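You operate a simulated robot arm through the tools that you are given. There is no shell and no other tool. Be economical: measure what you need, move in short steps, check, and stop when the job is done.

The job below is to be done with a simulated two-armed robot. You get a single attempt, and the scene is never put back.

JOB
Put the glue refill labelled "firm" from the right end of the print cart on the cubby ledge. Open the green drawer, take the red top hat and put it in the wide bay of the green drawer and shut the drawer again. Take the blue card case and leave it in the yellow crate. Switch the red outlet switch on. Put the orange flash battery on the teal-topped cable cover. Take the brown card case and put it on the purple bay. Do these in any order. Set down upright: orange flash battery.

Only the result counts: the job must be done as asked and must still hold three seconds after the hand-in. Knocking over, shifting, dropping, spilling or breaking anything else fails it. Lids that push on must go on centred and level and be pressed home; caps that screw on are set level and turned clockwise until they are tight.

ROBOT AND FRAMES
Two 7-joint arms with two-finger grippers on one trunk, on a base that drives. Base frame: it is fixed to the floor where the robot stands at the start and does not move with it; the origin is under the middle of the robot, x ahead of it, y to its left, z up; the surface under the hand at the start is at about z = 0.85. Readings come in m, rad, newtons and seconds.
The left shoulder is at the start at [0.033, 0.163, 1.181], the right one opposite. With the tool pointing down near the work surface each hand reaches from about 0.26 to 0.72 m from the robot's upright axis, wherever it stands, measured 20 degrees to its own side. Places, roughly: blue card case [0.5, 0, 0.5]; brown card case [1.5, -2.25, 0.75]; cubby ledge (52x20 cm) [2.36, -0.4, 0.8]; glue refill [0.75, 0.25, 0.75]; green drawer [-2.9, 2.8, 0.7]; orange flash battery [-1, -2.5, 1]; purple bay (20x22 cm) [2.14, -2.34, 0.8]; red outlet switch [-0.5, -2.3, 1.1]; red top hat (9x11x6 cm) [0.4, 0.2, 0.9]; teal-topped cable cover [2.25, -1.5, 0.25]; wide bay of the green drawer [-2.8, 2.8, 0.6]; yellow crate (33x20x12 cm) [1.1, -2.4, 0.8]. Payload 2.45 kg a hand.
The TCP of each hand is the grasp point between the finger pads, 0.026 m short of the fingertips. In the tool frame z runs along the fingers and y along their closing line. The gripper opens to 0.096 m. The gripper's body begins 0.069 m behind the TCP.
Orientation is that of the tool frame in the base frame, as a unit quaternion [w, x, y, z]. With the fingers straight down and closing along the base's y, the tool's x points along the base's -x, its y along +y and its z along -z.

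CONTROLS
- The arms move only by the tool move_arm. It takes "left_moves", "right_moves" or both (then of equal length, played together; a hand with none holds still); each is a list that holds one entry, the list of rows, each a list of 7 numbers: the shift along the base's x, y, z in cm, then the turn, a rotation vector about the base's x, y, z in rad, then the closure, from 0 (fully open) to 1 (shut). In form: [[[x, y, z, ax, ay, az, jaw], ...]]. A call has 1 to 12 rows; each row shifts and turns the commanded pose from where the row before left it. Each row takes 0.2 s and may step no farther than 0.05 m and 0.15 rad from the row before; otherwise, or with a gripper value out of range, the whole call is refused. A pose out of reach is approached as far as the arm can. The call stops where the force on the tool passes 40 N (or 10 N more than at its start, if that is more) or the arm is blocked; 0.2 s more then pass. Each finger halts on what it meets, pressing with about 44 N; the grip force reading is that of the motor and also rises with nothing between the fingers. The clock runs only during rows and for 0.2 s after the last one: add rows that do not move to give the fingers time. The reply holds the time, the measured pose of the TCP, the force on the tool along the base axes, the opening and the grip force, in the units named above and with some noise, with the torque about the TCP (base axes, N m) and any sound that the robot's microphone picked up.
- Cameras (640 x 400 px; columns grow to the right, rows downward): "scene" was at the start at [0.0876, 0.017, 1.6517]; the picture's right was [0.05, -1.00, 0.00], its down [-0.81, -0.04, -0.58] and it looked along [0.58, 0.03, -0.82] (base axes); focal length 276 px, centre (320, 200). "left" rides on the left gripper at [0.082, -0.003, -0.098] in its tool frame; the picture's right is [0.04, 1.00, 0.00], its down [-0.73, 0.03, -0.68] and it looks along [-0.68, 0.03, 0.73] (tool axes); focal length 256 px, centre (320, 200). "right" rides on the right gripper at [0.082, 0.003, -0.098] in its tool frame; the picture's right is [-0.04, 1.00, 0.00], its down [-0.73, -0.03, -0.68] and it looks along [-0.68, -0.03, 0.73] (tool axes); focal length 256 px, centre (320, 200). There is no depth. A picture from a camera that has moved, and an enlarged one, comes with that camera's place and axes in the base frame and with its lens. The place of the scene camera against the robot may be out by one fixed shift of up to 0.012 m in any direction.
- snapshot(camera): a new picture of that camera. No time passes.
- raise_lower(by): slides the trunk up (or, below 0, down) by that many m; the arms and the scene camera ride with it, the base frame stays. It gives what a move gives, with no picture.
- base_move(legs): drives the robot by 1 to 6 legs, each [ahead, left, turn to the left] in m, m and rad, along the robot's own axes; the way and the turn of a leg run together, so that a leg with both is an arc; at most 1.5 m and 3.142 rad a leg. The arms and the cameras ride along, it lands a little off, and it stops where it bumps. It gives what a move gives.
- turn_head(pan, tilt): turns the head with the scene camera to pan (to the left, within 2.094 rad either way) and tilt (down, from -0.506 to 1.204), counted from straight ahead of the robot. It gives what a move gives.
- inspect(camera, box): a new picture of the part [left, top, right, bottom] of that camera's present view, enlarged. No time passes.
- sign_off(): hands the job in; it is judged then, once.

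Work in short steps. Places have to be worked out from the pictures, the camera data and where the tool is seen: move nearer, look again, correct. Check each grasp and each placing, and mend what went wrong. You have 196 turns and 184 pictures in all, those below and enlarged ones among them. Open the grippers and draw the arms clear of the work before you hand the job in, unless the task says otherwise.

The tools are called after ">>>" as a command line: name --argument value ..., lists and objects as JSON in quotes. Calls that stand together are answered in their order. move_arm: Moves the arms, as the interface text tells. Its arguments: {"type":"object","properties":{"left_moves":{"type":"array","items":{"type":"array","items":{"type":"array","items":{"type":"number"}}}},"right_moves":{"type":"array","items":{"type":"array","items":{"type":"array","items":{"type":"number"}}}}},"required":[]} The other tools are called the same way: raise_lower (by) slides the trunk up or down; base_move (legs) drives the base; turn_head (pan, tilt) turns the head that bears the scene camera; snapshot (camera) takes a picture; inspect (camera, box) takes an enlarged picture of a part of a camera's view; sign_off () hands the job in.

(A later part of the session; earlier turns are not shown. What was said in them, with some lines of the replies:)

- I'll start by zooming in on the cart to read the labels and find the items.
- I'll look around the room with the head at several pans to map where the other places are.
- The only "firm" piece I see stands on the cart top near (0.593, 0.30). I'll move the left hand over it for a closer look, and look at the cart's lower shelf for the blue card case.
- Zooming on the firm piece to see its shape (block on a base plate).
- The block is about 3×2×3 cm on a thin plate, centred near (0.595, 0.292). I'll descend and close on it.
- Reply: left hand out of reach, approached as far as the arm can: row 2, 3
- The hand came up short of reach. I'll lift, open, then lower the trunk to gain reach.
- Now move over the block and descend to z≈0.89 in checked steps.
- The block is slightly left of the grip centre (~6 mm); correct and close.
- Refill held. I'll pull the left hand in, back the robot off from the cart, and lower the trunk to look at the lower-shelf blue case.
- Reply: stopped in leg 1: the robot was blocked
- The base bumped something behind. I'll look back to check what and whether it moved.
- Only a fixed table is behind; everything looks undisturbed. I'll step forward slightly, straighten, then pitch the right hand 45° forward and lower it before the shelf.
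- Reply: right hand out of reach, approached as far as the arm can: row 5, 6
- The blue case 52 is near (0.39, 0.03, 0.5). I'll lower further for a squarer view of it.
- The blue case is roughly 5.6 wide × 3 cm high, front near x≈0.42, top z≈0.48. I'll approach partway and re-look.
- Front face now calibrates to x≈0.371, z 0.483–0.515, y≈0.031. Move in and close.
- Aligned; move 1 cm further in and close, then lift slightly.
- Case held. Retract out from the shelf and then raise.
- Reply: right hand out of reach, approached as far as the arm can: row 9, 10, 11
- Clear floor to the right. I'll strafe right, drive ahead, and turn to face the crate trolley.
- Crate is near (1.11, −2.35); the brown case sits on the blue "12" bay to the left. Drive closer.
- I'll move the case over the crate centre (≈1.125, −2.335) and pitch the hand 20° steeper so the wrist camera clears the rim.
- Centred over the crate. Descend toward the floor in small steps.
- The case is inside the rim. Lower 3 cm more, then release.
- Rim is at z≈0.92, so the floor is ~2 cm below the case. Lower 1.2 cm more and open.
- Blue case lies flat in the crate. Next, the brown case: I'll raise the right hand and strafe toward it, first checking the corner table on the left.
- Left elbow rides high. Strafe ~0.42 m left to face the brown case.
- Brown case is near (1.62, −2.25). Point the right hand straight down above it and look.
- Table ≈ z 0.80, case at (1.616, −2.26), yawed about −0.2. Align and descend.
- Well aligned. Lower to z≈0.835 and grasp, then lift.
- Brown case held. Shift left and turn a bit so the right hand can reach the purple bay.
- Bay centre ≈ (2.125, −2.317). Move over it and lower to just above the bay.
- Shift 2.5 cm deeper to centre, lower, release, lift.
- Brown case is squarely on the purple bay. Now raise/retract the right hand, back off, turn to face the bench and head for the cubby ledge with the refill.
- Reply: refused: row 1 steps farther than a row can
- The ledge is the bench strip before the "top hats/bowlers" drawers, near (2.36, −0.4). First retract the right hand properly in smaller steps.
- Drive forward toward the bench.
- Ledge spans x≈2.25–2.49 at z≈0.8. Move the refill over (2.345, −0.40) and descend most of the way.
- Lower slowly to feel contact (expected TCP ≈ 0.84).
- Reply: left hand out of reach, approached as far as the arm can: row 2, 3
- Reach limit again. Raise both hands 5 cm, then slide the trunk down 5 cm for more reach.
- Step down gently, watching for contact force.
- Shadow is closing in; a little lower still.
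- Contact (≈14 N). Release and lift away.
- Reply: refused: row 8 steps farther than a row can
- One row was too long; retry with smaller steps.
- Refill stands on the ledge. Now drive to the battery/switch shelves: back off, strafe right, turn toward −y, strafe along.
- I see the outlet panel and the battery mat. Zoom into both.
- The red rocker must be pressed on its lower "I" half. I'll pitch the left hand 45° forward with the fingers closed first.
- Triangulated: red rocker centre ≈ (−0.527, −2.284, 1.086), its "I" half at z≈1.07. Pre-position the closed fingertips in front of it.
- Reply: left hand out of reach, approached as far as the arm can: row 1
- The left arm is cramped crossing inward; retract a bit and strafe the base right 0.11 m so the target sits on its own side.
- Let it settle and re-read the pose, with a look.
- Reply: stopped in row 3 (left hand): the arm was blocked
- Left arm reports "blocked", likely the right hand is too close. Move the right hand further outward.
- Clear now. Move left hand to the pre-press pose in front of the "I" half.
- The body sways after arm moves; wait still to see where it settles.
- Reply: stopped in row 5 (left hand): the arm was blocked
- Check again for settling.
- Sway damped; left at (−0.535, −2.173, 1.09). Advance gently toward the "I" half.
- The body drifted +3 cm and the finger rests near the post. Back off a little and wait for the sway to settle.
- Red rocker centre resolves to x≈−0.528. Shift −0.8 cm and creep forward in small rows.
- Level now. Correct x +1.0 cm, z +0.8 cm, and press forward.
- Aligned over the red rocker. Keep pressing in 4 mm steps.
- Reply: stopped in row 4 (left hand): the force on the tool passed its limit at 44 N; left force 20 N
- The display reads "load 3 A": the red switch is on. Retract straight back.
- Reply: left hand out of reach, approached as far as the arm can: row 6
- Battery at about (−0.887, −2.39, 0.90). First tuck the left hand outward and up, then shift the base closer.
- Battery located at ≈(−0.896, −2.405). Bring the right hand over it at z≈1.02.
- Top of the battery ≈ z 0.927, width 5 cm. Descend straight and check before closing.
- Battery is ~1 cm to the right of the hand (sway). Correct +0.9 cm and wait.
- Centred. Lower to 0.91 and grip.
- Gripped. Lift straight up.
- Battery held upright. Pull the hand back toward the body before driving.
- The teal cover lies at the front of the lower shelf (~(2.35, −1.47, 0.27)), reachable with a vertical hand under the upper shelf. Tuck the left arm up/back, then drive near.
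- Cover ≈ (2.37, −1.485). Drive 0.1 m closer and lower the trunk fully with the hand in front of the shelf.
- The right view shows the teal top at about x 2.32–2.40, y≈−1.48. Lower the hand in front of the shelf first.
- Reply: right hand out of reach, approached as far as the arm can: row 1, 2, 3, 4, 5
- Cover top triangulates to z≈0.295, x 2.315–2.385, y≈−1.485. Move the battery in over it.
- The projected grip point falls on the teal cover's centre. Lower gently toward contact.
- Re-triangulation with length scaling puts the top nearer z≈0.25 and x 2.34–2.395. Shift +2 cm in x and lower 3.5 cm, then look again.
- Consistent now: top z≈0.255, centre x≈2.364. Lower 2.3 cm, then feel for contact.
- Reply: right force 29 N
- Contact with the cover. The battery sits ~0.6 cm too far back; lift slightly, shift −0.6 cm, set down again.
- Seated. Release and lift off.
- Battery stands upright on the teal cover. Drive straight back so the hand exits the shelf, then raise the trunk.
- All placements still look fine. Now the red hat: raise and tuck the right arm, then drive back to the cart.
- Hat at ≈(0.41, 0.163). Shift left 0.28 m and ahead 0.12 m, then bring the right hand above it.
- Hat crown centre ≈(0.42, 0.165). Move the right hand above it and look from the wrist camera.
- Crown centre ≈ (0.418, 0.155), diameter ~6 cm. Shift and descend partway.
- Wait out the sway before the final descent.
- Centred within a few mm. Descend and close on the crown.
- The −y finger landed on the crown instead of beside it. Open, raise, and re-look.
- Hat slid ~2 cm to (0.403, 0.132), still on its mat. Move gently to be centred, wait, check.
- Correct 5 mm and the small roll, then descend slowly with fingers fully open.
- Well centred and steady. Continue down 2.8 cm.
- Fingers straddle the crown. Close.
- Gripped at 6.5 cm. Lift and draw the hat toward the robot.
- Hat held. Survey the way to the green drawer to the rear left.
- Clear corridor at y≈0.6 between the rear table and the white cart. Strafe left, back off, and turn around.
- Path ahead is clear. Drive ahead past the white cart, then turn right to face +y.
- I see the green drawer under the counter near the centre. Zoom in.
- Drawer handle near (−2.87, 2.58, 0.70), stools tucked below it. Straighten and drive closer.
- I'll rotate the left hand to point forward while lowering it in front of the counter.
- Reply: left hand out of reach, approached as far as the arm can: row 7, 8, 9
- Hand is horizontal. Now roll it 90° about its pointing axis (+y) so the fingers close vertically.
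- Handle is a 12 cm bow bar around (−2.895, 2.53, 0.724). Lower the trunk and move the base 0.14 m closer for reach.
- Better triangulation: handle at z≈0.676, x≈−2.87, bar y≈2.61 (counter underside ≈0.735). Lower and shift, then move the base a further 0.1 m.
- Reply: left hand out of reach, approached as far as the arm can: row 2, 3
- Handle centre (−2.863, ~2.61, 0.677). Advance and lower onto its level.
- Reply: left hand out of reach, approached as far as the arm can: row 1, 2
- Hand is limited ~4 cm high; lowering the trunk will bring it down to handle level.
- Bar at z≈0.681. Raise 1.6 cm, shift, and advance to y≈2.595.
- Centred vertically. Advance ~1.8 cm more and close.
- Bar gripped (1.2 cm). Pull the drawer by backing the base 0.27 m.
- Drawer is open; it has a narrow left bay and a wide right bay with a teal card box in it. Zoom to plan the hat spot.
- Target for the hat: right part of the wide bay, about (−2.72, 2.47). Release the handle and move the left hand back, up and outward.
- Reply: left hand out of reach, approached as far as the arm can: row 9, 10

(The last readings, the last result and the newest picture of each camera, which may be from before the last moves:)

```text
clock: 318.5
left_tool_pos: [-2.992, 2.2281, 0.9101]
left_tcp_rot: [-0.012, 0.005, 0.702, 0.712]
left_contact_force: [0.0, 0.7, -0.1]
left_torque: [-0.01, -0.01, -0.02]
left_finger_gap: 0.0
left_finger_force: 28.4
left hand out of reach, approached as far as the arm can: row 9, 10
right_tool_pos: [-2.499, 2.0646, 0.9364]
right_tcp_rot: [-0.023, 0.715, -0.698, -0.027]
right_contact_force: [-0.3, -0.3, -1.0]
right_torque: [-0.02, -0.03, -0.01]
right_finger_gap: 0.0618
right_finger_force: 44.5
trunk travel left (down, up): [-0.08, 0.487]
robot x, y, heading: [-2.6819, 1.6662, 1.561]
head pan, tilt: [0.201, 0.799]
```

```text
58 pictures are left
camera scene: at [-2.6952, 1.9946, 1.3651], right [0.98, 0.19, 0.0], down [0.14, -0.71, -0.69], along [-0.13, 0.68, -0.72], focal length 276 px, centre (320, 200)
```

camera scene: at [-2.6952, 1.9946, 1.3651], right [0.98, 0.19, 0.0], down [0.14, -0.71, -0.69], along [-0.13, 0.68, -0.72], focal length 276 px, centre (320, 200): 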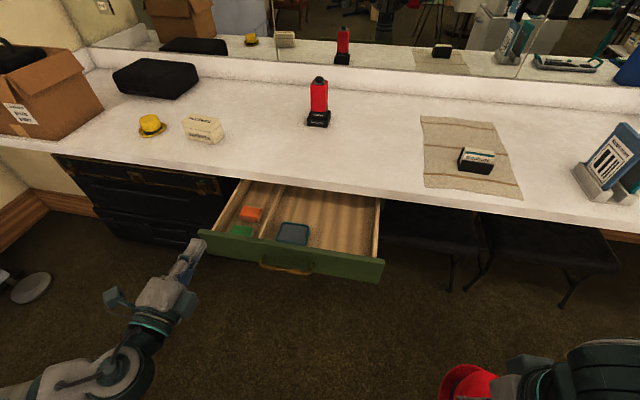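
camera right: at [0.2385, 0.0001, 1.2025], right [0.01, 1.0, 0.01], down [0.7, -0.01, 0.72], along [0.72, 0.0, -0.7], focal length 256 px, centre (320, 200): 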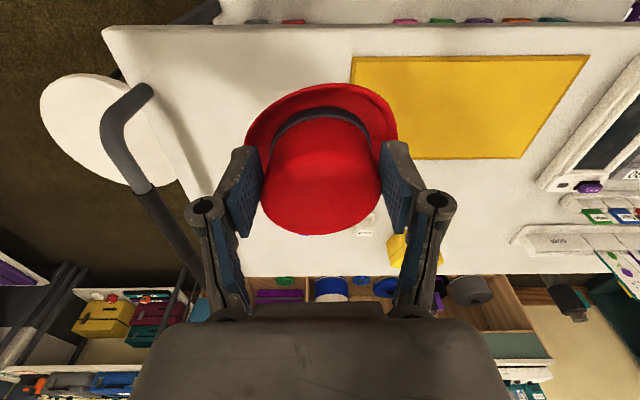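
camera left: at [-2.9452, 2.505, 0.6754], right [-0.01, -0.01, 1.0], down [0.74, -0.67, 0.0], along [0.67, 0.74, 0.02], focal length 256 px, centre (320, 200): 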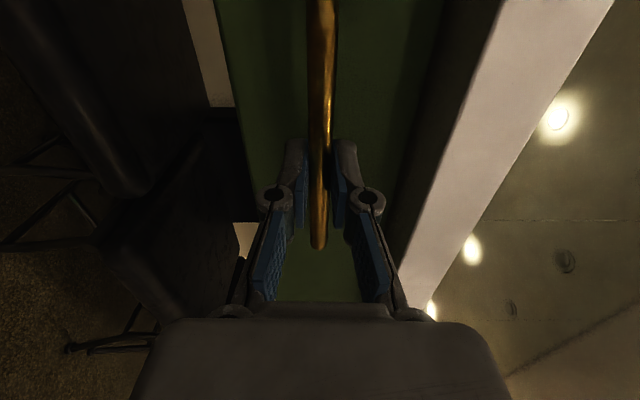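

Clear. Drive forward 0.22 m to bring the bay within the right hand's reach.

>>> base_move --legs '[[0.22, 0, 0]]'

>>> move_arm --right_moves '[[[-3, 1, 0, 0, 0, 0, 1], [-3, 2, 0, 0, 0, 0, 1], [-3, 2, 0, 0, 0, 0, 1], [-3, 3, 0, 0, 0, 0, 1], [-3, 3, 0, 0, 0, 0, 1], [-3, 3, 0, 0, 0, 0, 1], [-3, 3, 0, 0, 0, 0, 1], [0, 0, 0, 0, 0, 0, 1], [0, 0, 0, 0, 0, 0, 1], [0, 0, 0, 0, 0, 0, 1], [0, 0, 0, 0, 0, 0, 1]]]'

>>> snapshot --camera "right"

>>> snapshot --camera "scene"

```text
clock: 320.2
left_tool_pos: [-2.9882, 2.4488, 0.9093]
left_tcp_rot: [-0.012, 0.007, 0.702, 0.712]
left_contact_force: [-0.3, 0.7, 0.3]
left_torque: [0.03, 0.02, 0.01]
left_finger_gap: 0.0001
left_finger_force: 28.4
right_tool_pos: [-2.4954, 2.2838, 0.9366]
right_tcp_rot: [-0.022, 0.714, -0.7, -0.027]
right_contact_force: [0.5, 0.8, -0.2]
right_torque: [-0.01, 0.02, -0.01]
right_finger_gap: 0.0618
right_finger_force: 43.3
trunk travel left (down, up): [-0.08, 0.487]
robot x, y, heading: [-2.6816, 1.8819, 1.565]
head pan, tilt: [0.201, 0.799]
```

```text
clock: 322.6
left_tool_pos: [-2.9876, 2.4437, 0.9125]
left_tcp_rot: [-0.012, 0.006, 0.701, 0.713]
left_contact_force: [0.8, 0.9, -0.1]
left_torque: [-0.01, 0.03, 0.01]
left_finger_gap: 0.0001
left_finger_force: 28.1
right_tool_pos: [-2.7062, 2.451, 0.9379]
right_tcp_rot: [-0.025, 0.713, -0.7, -0.027]
right_contact_force: [-0.5, 0.4, 0.3]
right_torque: [-0.05, 0.02, 0.02]
right_finger_gap: 0.0616
right_finger_force: 43.7
trunk travel left (down, up): [-0.08, 0.487]
robot x, y, heading: [-2.677, 1.8795, 1.561]
head pan, tilt: [0.201, 0.799]
```

```text
57 pictures are left
camera right: at [-2.7085, 2.3628, 1.0303], right [-1.0, 0.02, 0.01], down [0.02, 0.68, 0.73], along [0.01, 0.73, -0.68], focal length 256 px, centre (320, 200)
```

right: 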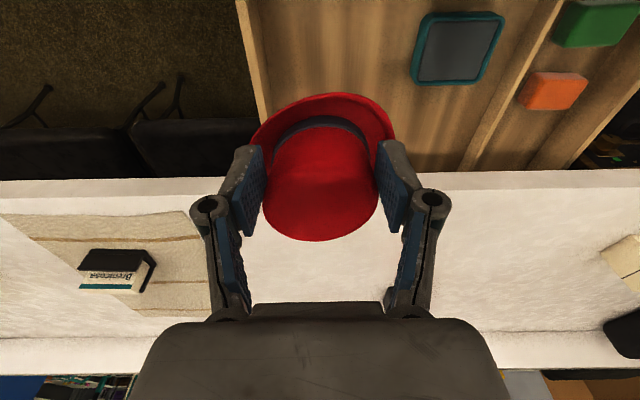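

```text
56 pictures are left
camera scene: at [-2.6942, 2.214, 1.3645], right [0.98, 0.19, 0.0], down [0.14, -0.71, -0.69], along [-0.13, 0.68, -0.72], focal length 276 px, centre (320, 200)
```

scene: 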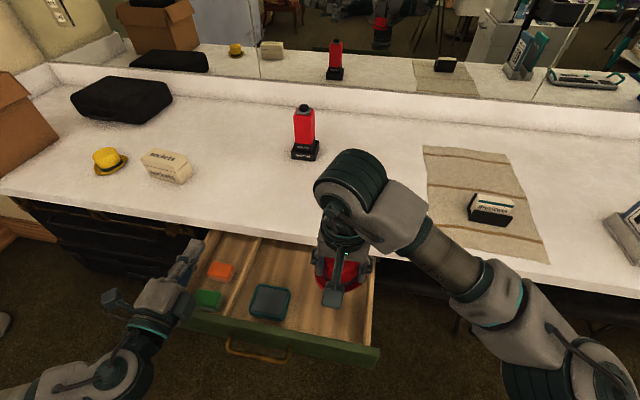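

Centre of free bay ≈ (−2.726, 2.48). Shift and descend partway.

>>> move_arm --right_moves '[[[-1, 1.5, 0, 0, 0, 0, 1], [-1, 1.5, 0, 0, 0, 0, 1], [0, 0, -3, 0, 0, 0, 1], [0, 0, -3, 0, 0, 0, 1], [0, 0, -3, 0, 0, 0, 1], [0, 0, -3, 0, 0, 0, 1], [0, 0, -3, 0, 0, 0, 1], [0, 0, 0, 0, 0, 0, 1], [0, 0, 0, 0, 0, 0, 1]]]'

>>> snapshot --camera "right"

>>> inspect --camera "scene" --box '[190, 220, 410, 370]'

```text
clock: 324.6
left_tool_pos: [-2.9877, 2.4444, 0.9111]
left_tcp_rot: [-0.012, 0.006, 0.701, 0.713]
left_contact_force: [0.1, -1.1, -0.1]
left_torque: [0.0, -0.01, 0.0]
left_finger_gap: 0.0
left_finger_force: 28.7
right_tool_pos: [-2.7233, 2.4773, 0.787]
right_tcp_rot: [-0.024, 0.713, -0.7, -0.029]
right_contact_force: [-0.1, 0.6, -1.0]
right_torque: [-0.03, 0.0, 0.02]
right_finger_gap: 0.0613
right_finger_force: 43.5
trunk travel left (down, up): [-0.08, 0.487]
robot x, y, heading: [-2.6793, 1.8845, 1.559]
head pan, tilt: [0.201, 0.799]
```

```text
55 pictures are left
camera right: at [-2.7248, 2.3892, 0.879], right [-1.0, 0.02, 0.01], down [0.02, 0.68, 0.73], along [0.01, 0.73, -0.68], focal length 256 px, centre (320, 200)
```

right: 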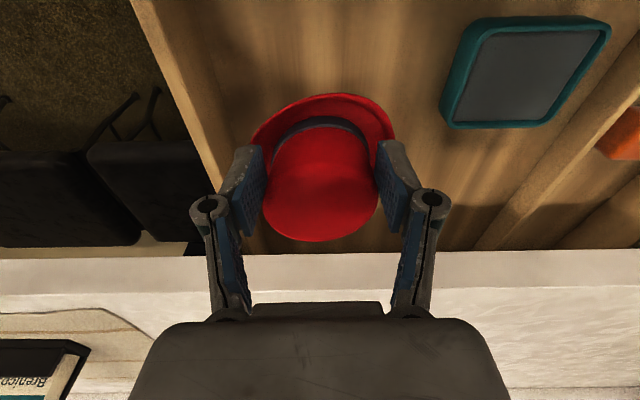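

```text
2.67 times, centred on (300, 295) of scene
camera zoom: at [-2.6938, 2.2143, 1.3644], right [0.98, 0.19, 0.0], down [0.14, -0.71, -0.69], along [-0.13, 0.68, -0.72], focal length 737 px, centre (373, -53)
```

zoom: 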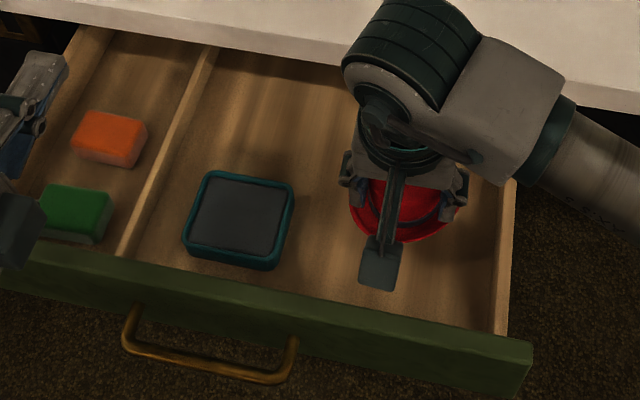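

Well positioned over the free area. Descend slowly until contact.

>>> move_arm --right_moves '[[[0, 0, -2, 0, 0, 0, 1], [0, 0, -2, 0, 0, 0, 1], [0, 0, -1.5, 0, 0, 0, 1], [0, 0, -1, 0, 0, 0, 1], [0, 0, -1, 0, 0, 0, 1], [0, 0, 0, 0, 0, 0, 1]]]'

>>> snapshot --camera "right"

```text
clock: 326.0
left_tool_pos: [-2.9869, 2.444, 0.9116]
left_tcp_rot: [-0.012, 0.006, 0.7, 0.714]
left_contact_force: [-0.3, -0.6, -0.6]
left_torque: [0.0, -0.01, -0.03]
left_finger_gap: 0.0
left_finger_force: 28.6
right_tool_pos: [-2.7248, 2.4777, 0.7122]
right_tcp_rot: [-0.025, 0.713, -0.7, -0.028]
right_contact_force: [1.0, 0.5, -0.6]
right_torque: [-0.03, 0.0, 0.02]
right_finger_gap: 0.0614
right_finger_force: 43.9
trunk travel left (down, up): [-0.08, 0.487]
robot x, y, heading: [-2.6767, 1.8832, 1.563]
head pan, tilt: [0.201, 0.799]
```

```text
53 pictures are left
camera right: at [-2.727, 2.3896, 0.8051], right [-1.0, 0.02, 0.01], down [0.02, 0.68, 0.73], along [0.01, 0.73, -0.68], focal length 256 px, centre (320, 200)
```

right: 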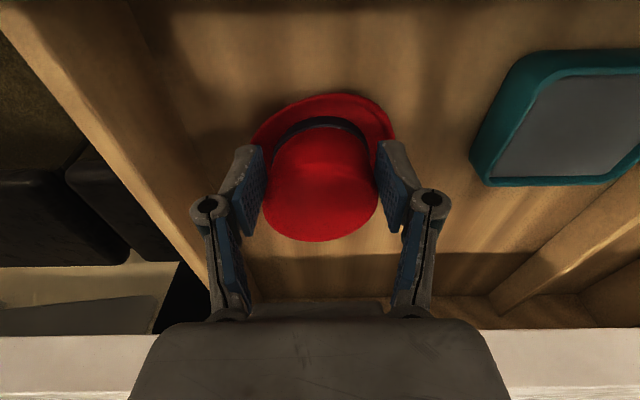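

Still above the floor. Continue in 8 mm steps.

>>> move_arm --right_moves '[[[0, 0, -0.8, 0, 0, 0, 1], [0, 0, -0.8, 0, 0, 0, 1], [0, 0, -0.7, 0, 0, 0, 1], [0, 0, 0, 0, 0, 0, 1]]]'

>>> snapshot --camera "right"

```text
clock: 326.8
left_tool_pos: [-2.9874, 2.4404, 0.9131]
left_tcp_rot: [-0.012, 0.007, 0.699, 0.715]
left_contact_force: [0.2, 1.9, -0.3]
left_torque: [0.05, -0.01, 0.04]
left_finger_gap: 0.0002
left_finger_force: 28.1
right_tool_pos: [-2.7264, 2.4799, 0.7028]
right_tcp_rot: [-0.027, 0.712, -0.7, -0.038]
right_contact_force: [1.1, -0.2, 23.6]
right_torque: [0.07, -0.47, 0.03]
right_finger_gap: 0.0612
right_finger_force: 43.6
trunk travel left (down, up): [-0.08, 0.487]
robot x, y, heading: [-2.6779, 1.8827, 1.56]
head pan, tilt: [0.201, 0.799]
stopped in row 3 (right hand): the force on the tool passed its limit at 43 N (the readings are from after the stop); the commanded pose is now the measured one
```

```text
52 pictures are left
camera right: at [-2.7257, 2.39, 0.7949], right [-1.0, 0.02, 0.02], down [0.03, 0.67, 0.74], along [0.0, 0.74, -0.67], focal length 256 px, centre (320, 200)
```

right: 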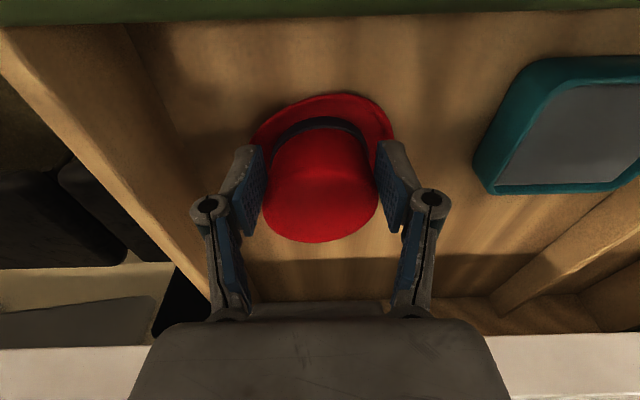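

Contact on the drawer floor. Relax slightly and release, then lift.

>>> move_arm --right_moves '[[[0, 0, 0.3, 0, 0, 0, 1], [0, 0, 0, 0, 0, 0, 0.6], [0, 0, 0, 0, 0, 0, 0.2], [0, 0, 0, 0, 0, 0, 0.05], [0, 0, 1.5, 0, 0, 0, 0], [0, 0, 3, 0, 0, 0, 0], [0, 0, 4, 0, 0, 0, 0], [0, 0, 4, 0, 0, 0, 0], [0, 0, 4, 0, 0, 0, 0]]]'

>>> snapshot --camera "right"

```text
clock: 328.8
left_tool_pos: [-2.9884, 2.4401, 0.9145]
left_tcp_rot: [-0.012, 0.007, 0.698, 0.716]
left_contact_force: [0.0, -0.3, 0.1]
left_torque: [0.0, 0.0, 0.04]
left_finger_gap: 0.0002
left_finger_force: 28.5
right_tool_pos: [-2.7271, 2.4788, 0.8694]
right_tcp_rot: [-0.027, 0.713, -0.7, -0.036]
right_contact_force: [1.0, -0.4, -0.2]
right_torque: [0.03, 0.01, 0.0]
right_finger_gap: 0.0958
right_finger_force: 0.1
trunk travel left (down, up): [-0.08, 0.487]
robot x, y, heading: [-2.6798, 1.884, 1.56]
head pan, tilt: [0.201, 0.799]
```

```text
51 pictures are left
camera right: at [-2.7277, 2.388, 0.961], right [-1.0, 0.02, 0.02], down [0.03, 0.67, 0.74], along [0.01, 0.74, -0.67], focal length 256 px, centre (320, 200)
```

right: 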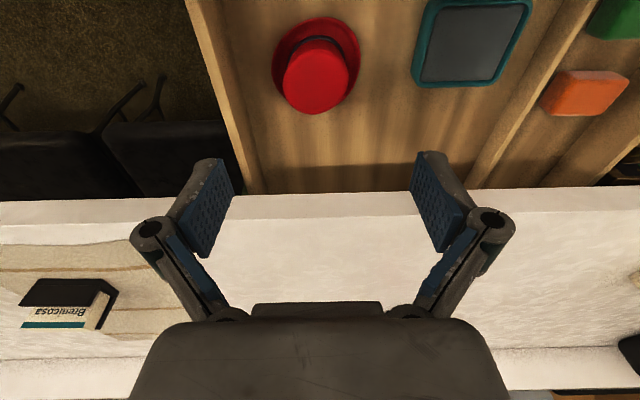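

Hat lies in the wide bay. Retract the right hand away, then back up to set the left hand for pushing.

>>> move_arm --right_moves '[[[2, -3, 3, 0, 0, 0, 0.5], [3, -3, 2, 0, 0, 0, 0.5], [3, -3, 2, 0, 0, 0, 0.5], [3, -3, 0, 0, 0, 0, 0.5], [3, -3, 0, 0, 0, 0, 0.5], [3, -3, 0, 0, 0, 0, 0.5]]]'

>>> base_move --legs '[[-0.27, 0, 0]]'

>>> move_arm --left_moves '[[[2, 0, -4, 0, 0, 0, 1], [2, 0, -4, 0, 0, 0, 1], [2, 0, -4, 0, 0, 0, 1], [2, 0, -4, 0, 0, 0, 1], [2, 0, -4, 0, 0, 0, 1], [1, 0, -3, 0, 0, 0, 1], [0, 0, 0, 0, 0, 0, 1], [0, 0, 0, 0, 0, 0, 1]]]'

>>> snapshot --camera "left"

>>> snapshot --camera "scene"

```text
clock: 330.2
left_tool_pos: [-2.9849, 2.4405, 0.9152]
left_tcp_rot: [-0.012, 0.007, 0.698, 0.716]
left_contact_force: [0.3, 0.6, 0.0]
left_torque: [0.01, -0.02, 0.05]
left_finger_gap: 0.0002
left_finger_force: 28.4
right_tool_pos: [-2.5559, 2.3014, 0.9392]
right_tcp_rot: [-0.025, 0.713, -0.699, -0.036]
right_contact_force: [0.4, -0.3, -0.2]
right_torque: [0.02, 0.01, -0.02]
right_finger_gap: 0.0482
right_finger_force: 0.2
trunk travel left (down, up): [-0.08, 0.487]
robot x, y, heading: [-2.6731, 1.8846, 1.559]
head pan, tilt: [0.201, 0.799]
```

```text
clock: 332.1
left_tool_pos: [-2.9901, 2.1683, 0.9146]
left_tcp_rot: [-0.013, 0.006, 0.698, 0.716]
left_contact_force: [-0.4, 0.2, -0.1]
left_torque: [0.01, -0.01, 0.03]
left_finger_gap: 0.0
left_finger_force: 28.5
right_tool_pos: [-2.5606, 2.0284, 0.9385]
right_tcp_rot: [-0.026, 0.712, -0.7, -0.035]
right_contact_force: [0.8, -0.9, -1.0]
right_torque: [0.03, 0.01, 0.0]
right_finger_gap: 0.0481
right_finger_force: 0.0
trunk travel left (down, up): [-0.08, 0.487]
robot x, y, heading: [-2.6872, 1.6113, 1.562]
head pan, tilt: [0.201, 0.799]
```

```text
clock: 333.9
left_tool_pos: [-2.882, 2.1803, 0.6862]
left_tcp_rot: [-0.012, 0.006, 0.697, 0.717]
left_contact_force: [0.3, -0.2, -0.9]
left_torque: [-0.05, -0.03, 0.0]
left_finger_gap: 0.0002
left_finger_force: 28.5
left hand out of reach, approached as far as the arm can: row 1
right_tool_pos: [-2.5587, 2.026, 0.9419]
right_tcp_rot: [-0.028, 0.713, -0.7, -0.036]
right_contact_force: [0.8, 0.3, 0.0]
right_torque: [-0.01, 0.01, 0.0]
right_finger_gap: 0.0481
right_finger_force: 0.1
trunk travel left (down, up): [-0.08, 0.487]
robot x, y, heading: [-2.681, 1.6127, 1.558]
head pan, tilt: [0.201, 0.799]
```

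```text
50 pictures are left
camera left: at [-2.962, 2.0802, 0.6809], right [-0.01, -0.03, 1.0], down [0.74, -0.67, -0.01], along [0.67, 0.74, 0.03], focal length 256 px, centre (320, 200)
```

left: 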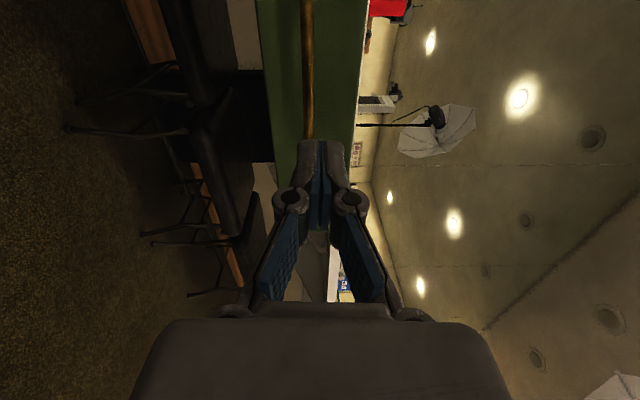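

```text
49 pictures are left
camera scene: at [-2.6936, 1.942, 1.3644], right [0.98, 0.19, 0.0], down [0.14, -0.71, -0.69], along [-0.13, 0.68, -0.72], focal length 276 px, centre (320, 200)
```

scene: 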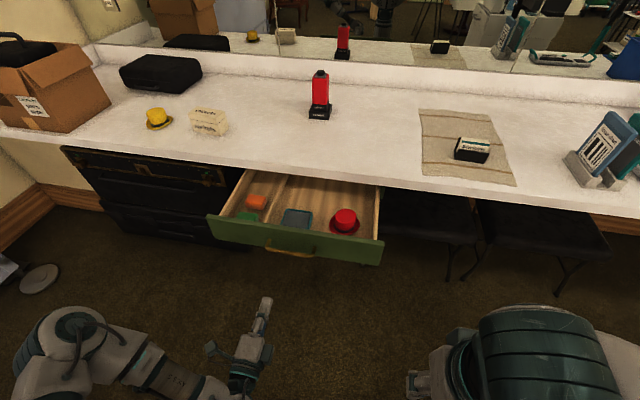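

Left fist is aligned with the handle bar. Push the drawer shut by driving forward.

>>> base_move --legs '[[0.34, 0, 0.01]]'

>>> snapshot --camera "left"

>>> snapshot --camera "scene"

```text
clock: 336.1
left_tool_pos: [-2.8881, 2.5091, 0.6851]
left_tcp_rot: [-0.018, 0.003, 0.697, 0.717]
left_contact_force: [0.3, 1.2, -0.6]
left_torque: [0.01, -0.02, -0.02]
left_finger_gap: 0.0
left_finger_force: 28.6
right_tool_pos: [-2.5633, 2.3595, 0.9401]
right_tcp_rot: [-0.026, 0.717, -0.695, -0.037]
right_contact_force: [0.9, 0.9, -0.4]
right_torque: [-0.04, -0.02, 0.02]
right_finger_gap: 0.0481
right_finger_force: 0.0
trunk travel left (down, up): [-0.08, 0.487]
robot x, y, heading: [-2.6779, 1.9343, 1.57]
head pan, tilt: [0.201, 0.799]
```

```text
48 pictures are left
camera left: at [-2.9669, 2.409, 0.681], right [-0.01, -0.03, 1.0], down [0.75, -0.66, -0.01], along [0.66, 0.75, 0.03], focal length 256 px, centre (320, 200)
```

left: 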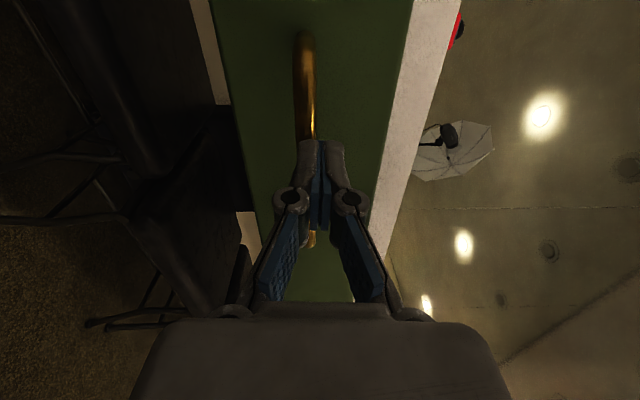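

```text
47 pictures are left
camera scene: at [-2.6963, 2.2743, 1.3643], right [0.98, 0.2, 0.0], down [0.15, -0.71, -0.69], along [-0.14, 0.68, -0.72], focal length 276 px, centre (320, 200)
```

scene: 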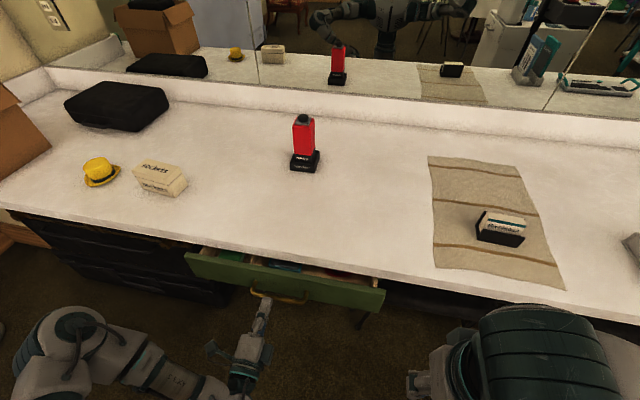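

Continue pushing with the arm until it stops.

>>> move_arm --left_moves '[[[0, 1.5, 0, 0, 0, 0, 1], [0, 1.5, 0, 0, 0, 0, 1], [0, 1.5, 0, 0, 0, 0, 1], [0, 1, 0, 0, 0, 0, 1], [0, 1, 0, 0, 0, 0, 1], [0, 1, 0, 0, 0, 0, 1], [0, 1, 0, 0, 0, 0, 1], [0, 1, 0, 0, 0, 0, 1]]]'

>>> snapshot --camera "scene"

>>> snapshot --camera "left"

```text
clock: 337.8
left_tool_pos: [-2.8877, 2.5876, 0.6892]
left_tcp_rot: [-0.016, 0.003, 0.696, 0.718]
left_contact_force: [-0.1, 0.0, 0.2]
left_torque: [0.0, 0.0, -0.04]
left_finger_gap: 0.0
left_finger_force: 28.9
right_tool_pos: [-2.5645, 2.3508, 0.9448]
right_tcp_rot: [-0.03, 0.717, -0.695, -0.04]
right_contact_force: [-0.6, 0.0, -0.7]
right_torque: [0.02, 0.01, 0.0]
right_finger_gap: 0.0481
right_finger_force: 0.1
trunk travel left (down, up): [-0.08, 0.487]
robot x, y, heading: [-2.6831, 1.9411, 1.573]
head pan, tilt: [0.201, 0.799]
stopped in row 8 (left hand): the force on the tool passed its limit at 42 N (the readings are from after the stop); the commanded pose is now the measured one
```

```text
46 pictures are left
camera scene: at [-2.6972, 2.2733, 1.3645], right [0.98, 0.2, 0.0], down [0.15, -0.71, -0.69], along [-0.14, 0.68, -0.72], focal length 276 px, centre (320, 200)
```

scene: 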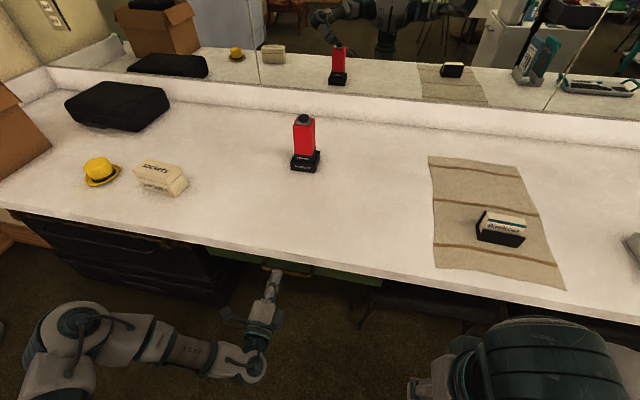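

```text
45 pictures are left
camera left: at [-2.9664, 2.4864, 0.6844], right [-0.01, -0.03, 1.0], down [0.75, -0.67, -0.01], along [0.67, 0.75, 0.03], focal length 256 px, centre (320, 200)
```

left: 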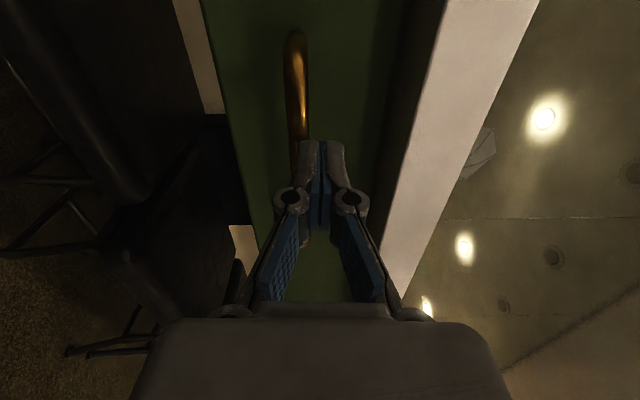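

Pushed to a 42 N stop. Retract the hand and check that the drawer is flush.

>>> move_arm --left_moves '[[[0, -2, 0, 0, 0, 0, 1], [0, -4, 0, 0, 0, 0, 1], [0, -4, 0, 0, 0, 0, 1]]]'

>>> base_move --legs '[[-0.35, 0, 0]]'

>>> turn_head --pan 0.2 --tilt 0.6

>>> snapshot --camera "scene"

>>> snapshot --camera "left"

```text
clock: 338.6
left_tool_pos: [-2.8883, 2.485, 0.6883]
left_tcp_rot: [-0.017, 0.003, 0.696, 0.718]
left_contact_force: [-0.6, 0.2, -0.2]
left_torque: [0.02, -0.01, 0.02]
left_finger_gap: 0.0
left_finger_force: 28.4
right_tool_pos: [-2.564, 2.3503, 0.9456]
right_tcp_rot: [-0.031, 0.717, -0.696, -0.041]
right_contact_force: [-0.3, -0.5, 0.9]
right_torque: [0.0, -0.01, -0.03]
right_finger_gap: 0.0476
right_finger_force: 0.1
trunk travel left (down, up): [-0.08, 0.487]
robot x, y, heading: [-2.6803, 1.9424, 1.576]
head pan, tilt: [0.201, 0.799]
```

```text
clock: 340.8
left_tool_pos: [-2.8856, 2.1441, 0.6872]
left_tcp_rot: [-0.015, 0.003, 0.695, 0.719]
left_contact_force: [0.8, -0.1, -0.1]
left_torque: [0.01, -0.01, 0.0]
left_finger_gap: 0.0
left_finger_force: 28.5
right_tool_pos: [-2.5621, 2.0079, 0.9461]
right_tcp_rot: [-0.031, 0.716, -0.697, -0.04]
right_contact_force: [0.4, -0.5, -0.5]
right_torque: [0.01, 0.01, -0.01]
right_finger_gap: 0.0483
right_finger_force: 0.0
trunk travel left (down, up): [-0.08, 0.487]
robot x, y, heading: [-2.6808, 1.5995, 1.573]
head pan, tilt: [0.201, 0.799]
```

```text
clock: 341.6
left_tool_pos: [-2.8869, 2.1413, 0.6902]
left_tcp_rot: [-0.015, 0.004, 0.694, 0.72]
left_contact_force: [0.5, 0.5, 0.5]
left_torque: [0.01, -0.01, 0.02]
left_finger_gap: 0.0001
left_finger_force: 28.6
right_tool_pos: [-2.5614, 2.0033, 0.9484]
right_tcp_rot: [-0.033, 0.716, -0.696, -0.043]
right_contact_force: [0.2, -0.8, -0.2]
right_torque: [0.02, 0.02, -0.02]
right_finger_gap: 0.048
right_finger_force: 0.1
trunk travel left (down, up): [-0.08, 0.487]
robot x, y, heading: [-2.679, 1.6039, 1.57]
head pan, tilt: [0.201, 0.6]
```

```text
44 pictures are left
camera scene: at [-2.6965, 1.939, 1.3813], right [0.98, 0.2, 0.0], down [0.11, -0.56, -0.82], along [-0.16, 0.8, -0.57], focal length 276 px, centre (320, 200)
```

scene: 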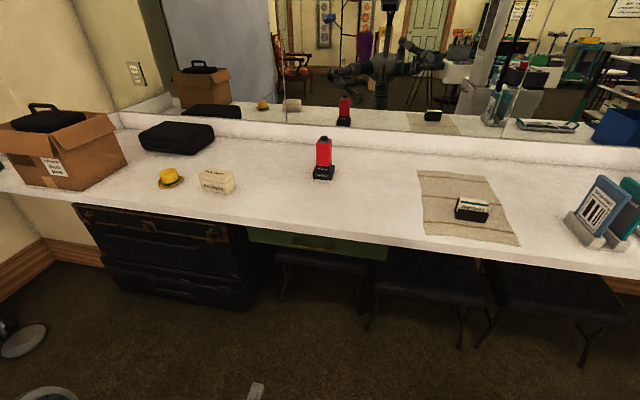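

```text
43 pictures are left
camera left: at [-2.9657, 2.0411, 0.6852], right [-0.01, -0.04, 1.0], down [0.74, -0.67, -0.02], along [0.67, 0.74, 0.04], focal length 256 px, centre (320, 200)
```

left: 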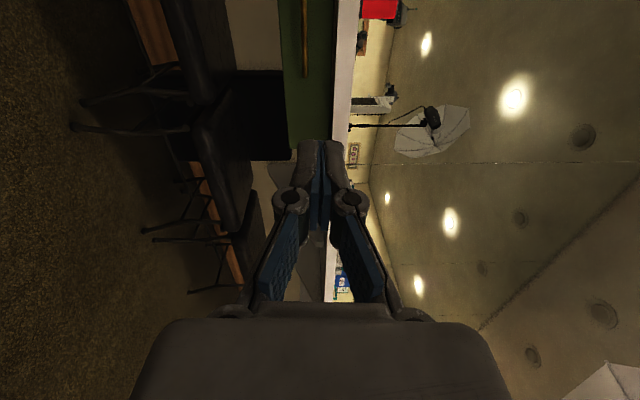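

Looks shut. Zoom to verify versus its initial appearance.

>>> inspect --camera "scene" --box '[220, 200, 420, 300]'

>>> inspect --camera "left" --box '[240, 0, 380, 150]'

```text
3.20 times, centred on (320, 250) of scene
camera zoom: at [-2.6965, 1.939, 1.3813], right [0.98, 0.2, 0.0], down [0.11, -0.56, -0.82], along [-0.16, 0.8, -0.57], focal length 884 px, centre (320, 40)
```

zoom: 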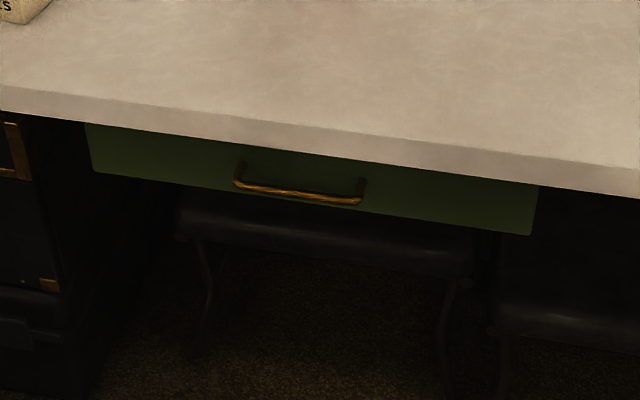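

```text
2.67 times, centred on (310, 75) of left
camera zoom: at [-2.9657, 2.0411, 0.6852], right [-0.01, -0.04, 1.0], down [0.74, -0.67, -0.02], along [0.67, 0.74, 0.04], focal length 683 px, centre (347, 533)
```

zoom: 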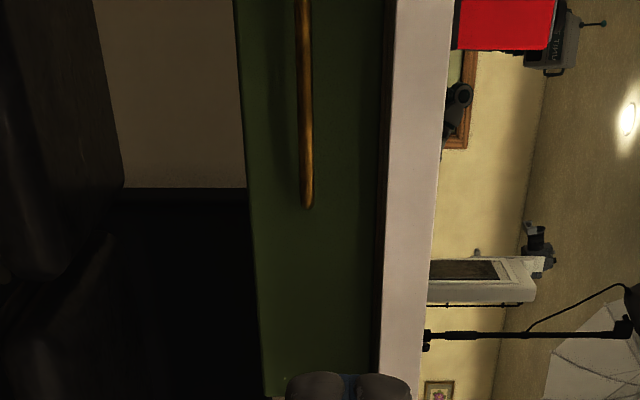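

Handle position matches the closed state (within a few mm) and the push hit a hard stop: drawer is shut. Finally open both grippers and back away from the counter.

>>> move_arm --left_moves '[[[0, 0, 0, 0, 0, 0, 0.5], [0, 0, 0, 0, 0, 0, 0], [0, 0, 0, 0, 0, 0, 0]]]' --right_moves '[[[0, 0, 0, 0, 0, 0, 0.2], [0, 0, 0, 0, 0, 0, 0], [0, 0, 0, 0, 0, 0, 0]]]'

>>> base_move --legs '[[-0.5, 0, 0]]'

>>> turn_head --pan 0.1 --tilt 0.4

>>> inspect --camera "scene" --box '[180, 130, 460, 290]'

```text
clock: 342.4
left_tool_pos: [-2.8867, 2.1416, 0.6904]
left_tcp_rot: [-0.015, 0.005, 0.693, 0.72]
left_contact_force: [0.4, -0.7, 0.4]
left_torque: [0.02, 0.06, 0.0]
left_finger_gap: 0.0963
left_finger_force: 0.0
right_tool_pos: [-2.5618, 2.0034, 0.9468]
right_tcp_rot: [-0.033, 0.716, -0.696, -0.043]
right_contact_force: [0.5, -0.6, 0.1]
right_torque: [0.0, -0.02, -0.01]
right_finger_gap: 0.0957
right_finger_force: 0.0
trunk travel left (down, up): [-0.08, 0.487]
robot x, y, heading: [-2.6819, 1.6004, 1.573]
head pan, tilt: [0.201, 0.6]
```

```text
clock: 345.4
left_tool_pos: [-2.8811, 1.6297, 0.6904]
left_tcp_rot: [-0.012, 0.008, 0.694, 0.72]
left_contact_force: [0.1, 0.1, -0.1]
left_torque: [-0.03, -0.02, 0.01]
left_finger_gap: 0.096
left_finger_force: 0.0
right_tool_pos: [-2.5602, 1.4888, 0.947]
right_tcp_rot: [-0.033, 0.712, -0.7, -0.042]
right_contact_force: [-0.4, 0.7, 0.9]
right_torque: [0.03, 0.01, 0.0]
right_finger_gap: 0.0959
right_finger_force: 0.0
trunk travel left (down, up): [-0.08, 0.487]
robot x, y, heading: [-2.68, 1.0888, 1.56]
head pan, tilt: [0.201, 0.6]
```

```text
clock: 346.1
left_tool_pos: [-2.8815, 1.6275, 0.6931]
left_tcp_rot: [-0.012, 0.009, 0.692, 0.721]
left_contact_force: [0.5, -0.4, 0.9]
left_torque: [0.01, -0.01, 0.0]
left_finger_gap: 0.0961
left_finger_force: 0.1
right_tool_pos: [-2.5597, 1.4858, 0.9479]
right_tcp_rot: [-0.033, 0.712, -0.7, -0.044]
right_contact_force: [-0.1, -0.8, -0.4]
right_torque: [-0.03, 0.01, 0.0]
right_finger_gap: 0.096
right_finger_force: 0.0
trunk travel left (down, up): [-0.08, 0.487]
robot x, y, heading: [-2.6847, 1.087, 1.559]
head pan, tilt: [0.099, 0.4]
```

```text
2.29 times, centred on (320, 210) of scene
camera zoom: at [-2.6857, 1.43, 1.4], right [1.0, 0.09, 0.0], down [0.03, -0.39, -0.92], along [-0.08, 0.92, -0.39], focal length 632 px, centre (320, 177)
```

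zoom: 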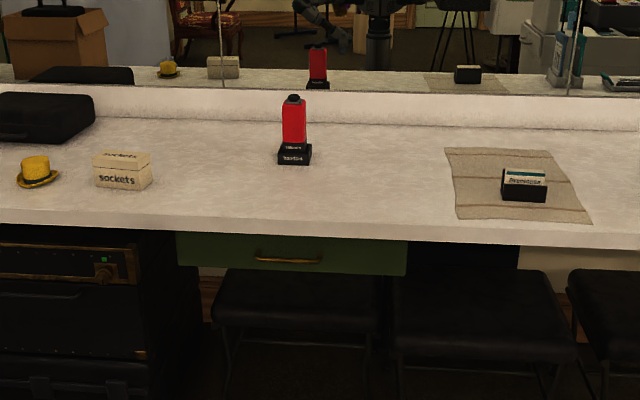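

The drawer is shut, everything is placed, both grippers are open and clear. Handing in.

>>> sign_off

```text
The job is handed in.
```

I did all six tasks and handed the job in; both grippers were open and clear of the work.

- **Glue refill "firm":** it stands on the cubby ledge, in front of the "top hats" and "bowlers" drawers.
- **Red top hat:** it lies in the wide bay of the green drawer, which I pushed shut until it stopped hard. I checked this from pictures. On my first grasp at the cart I slid the hat about 2 cm, but it stayed on its mat.
- **Blue card case:** it lies flat in the yellow crate.
- **Red outlet switch:** it is on; the panel reads "load 3 A".
- **Orange flash battery:** it stands upright on the teal-topped cable cover.
- **Brown card case:** it is on the purple bay.

Early on, the base backed into the table behind its starting spot. The pictures I took then showed nothing disturbed.
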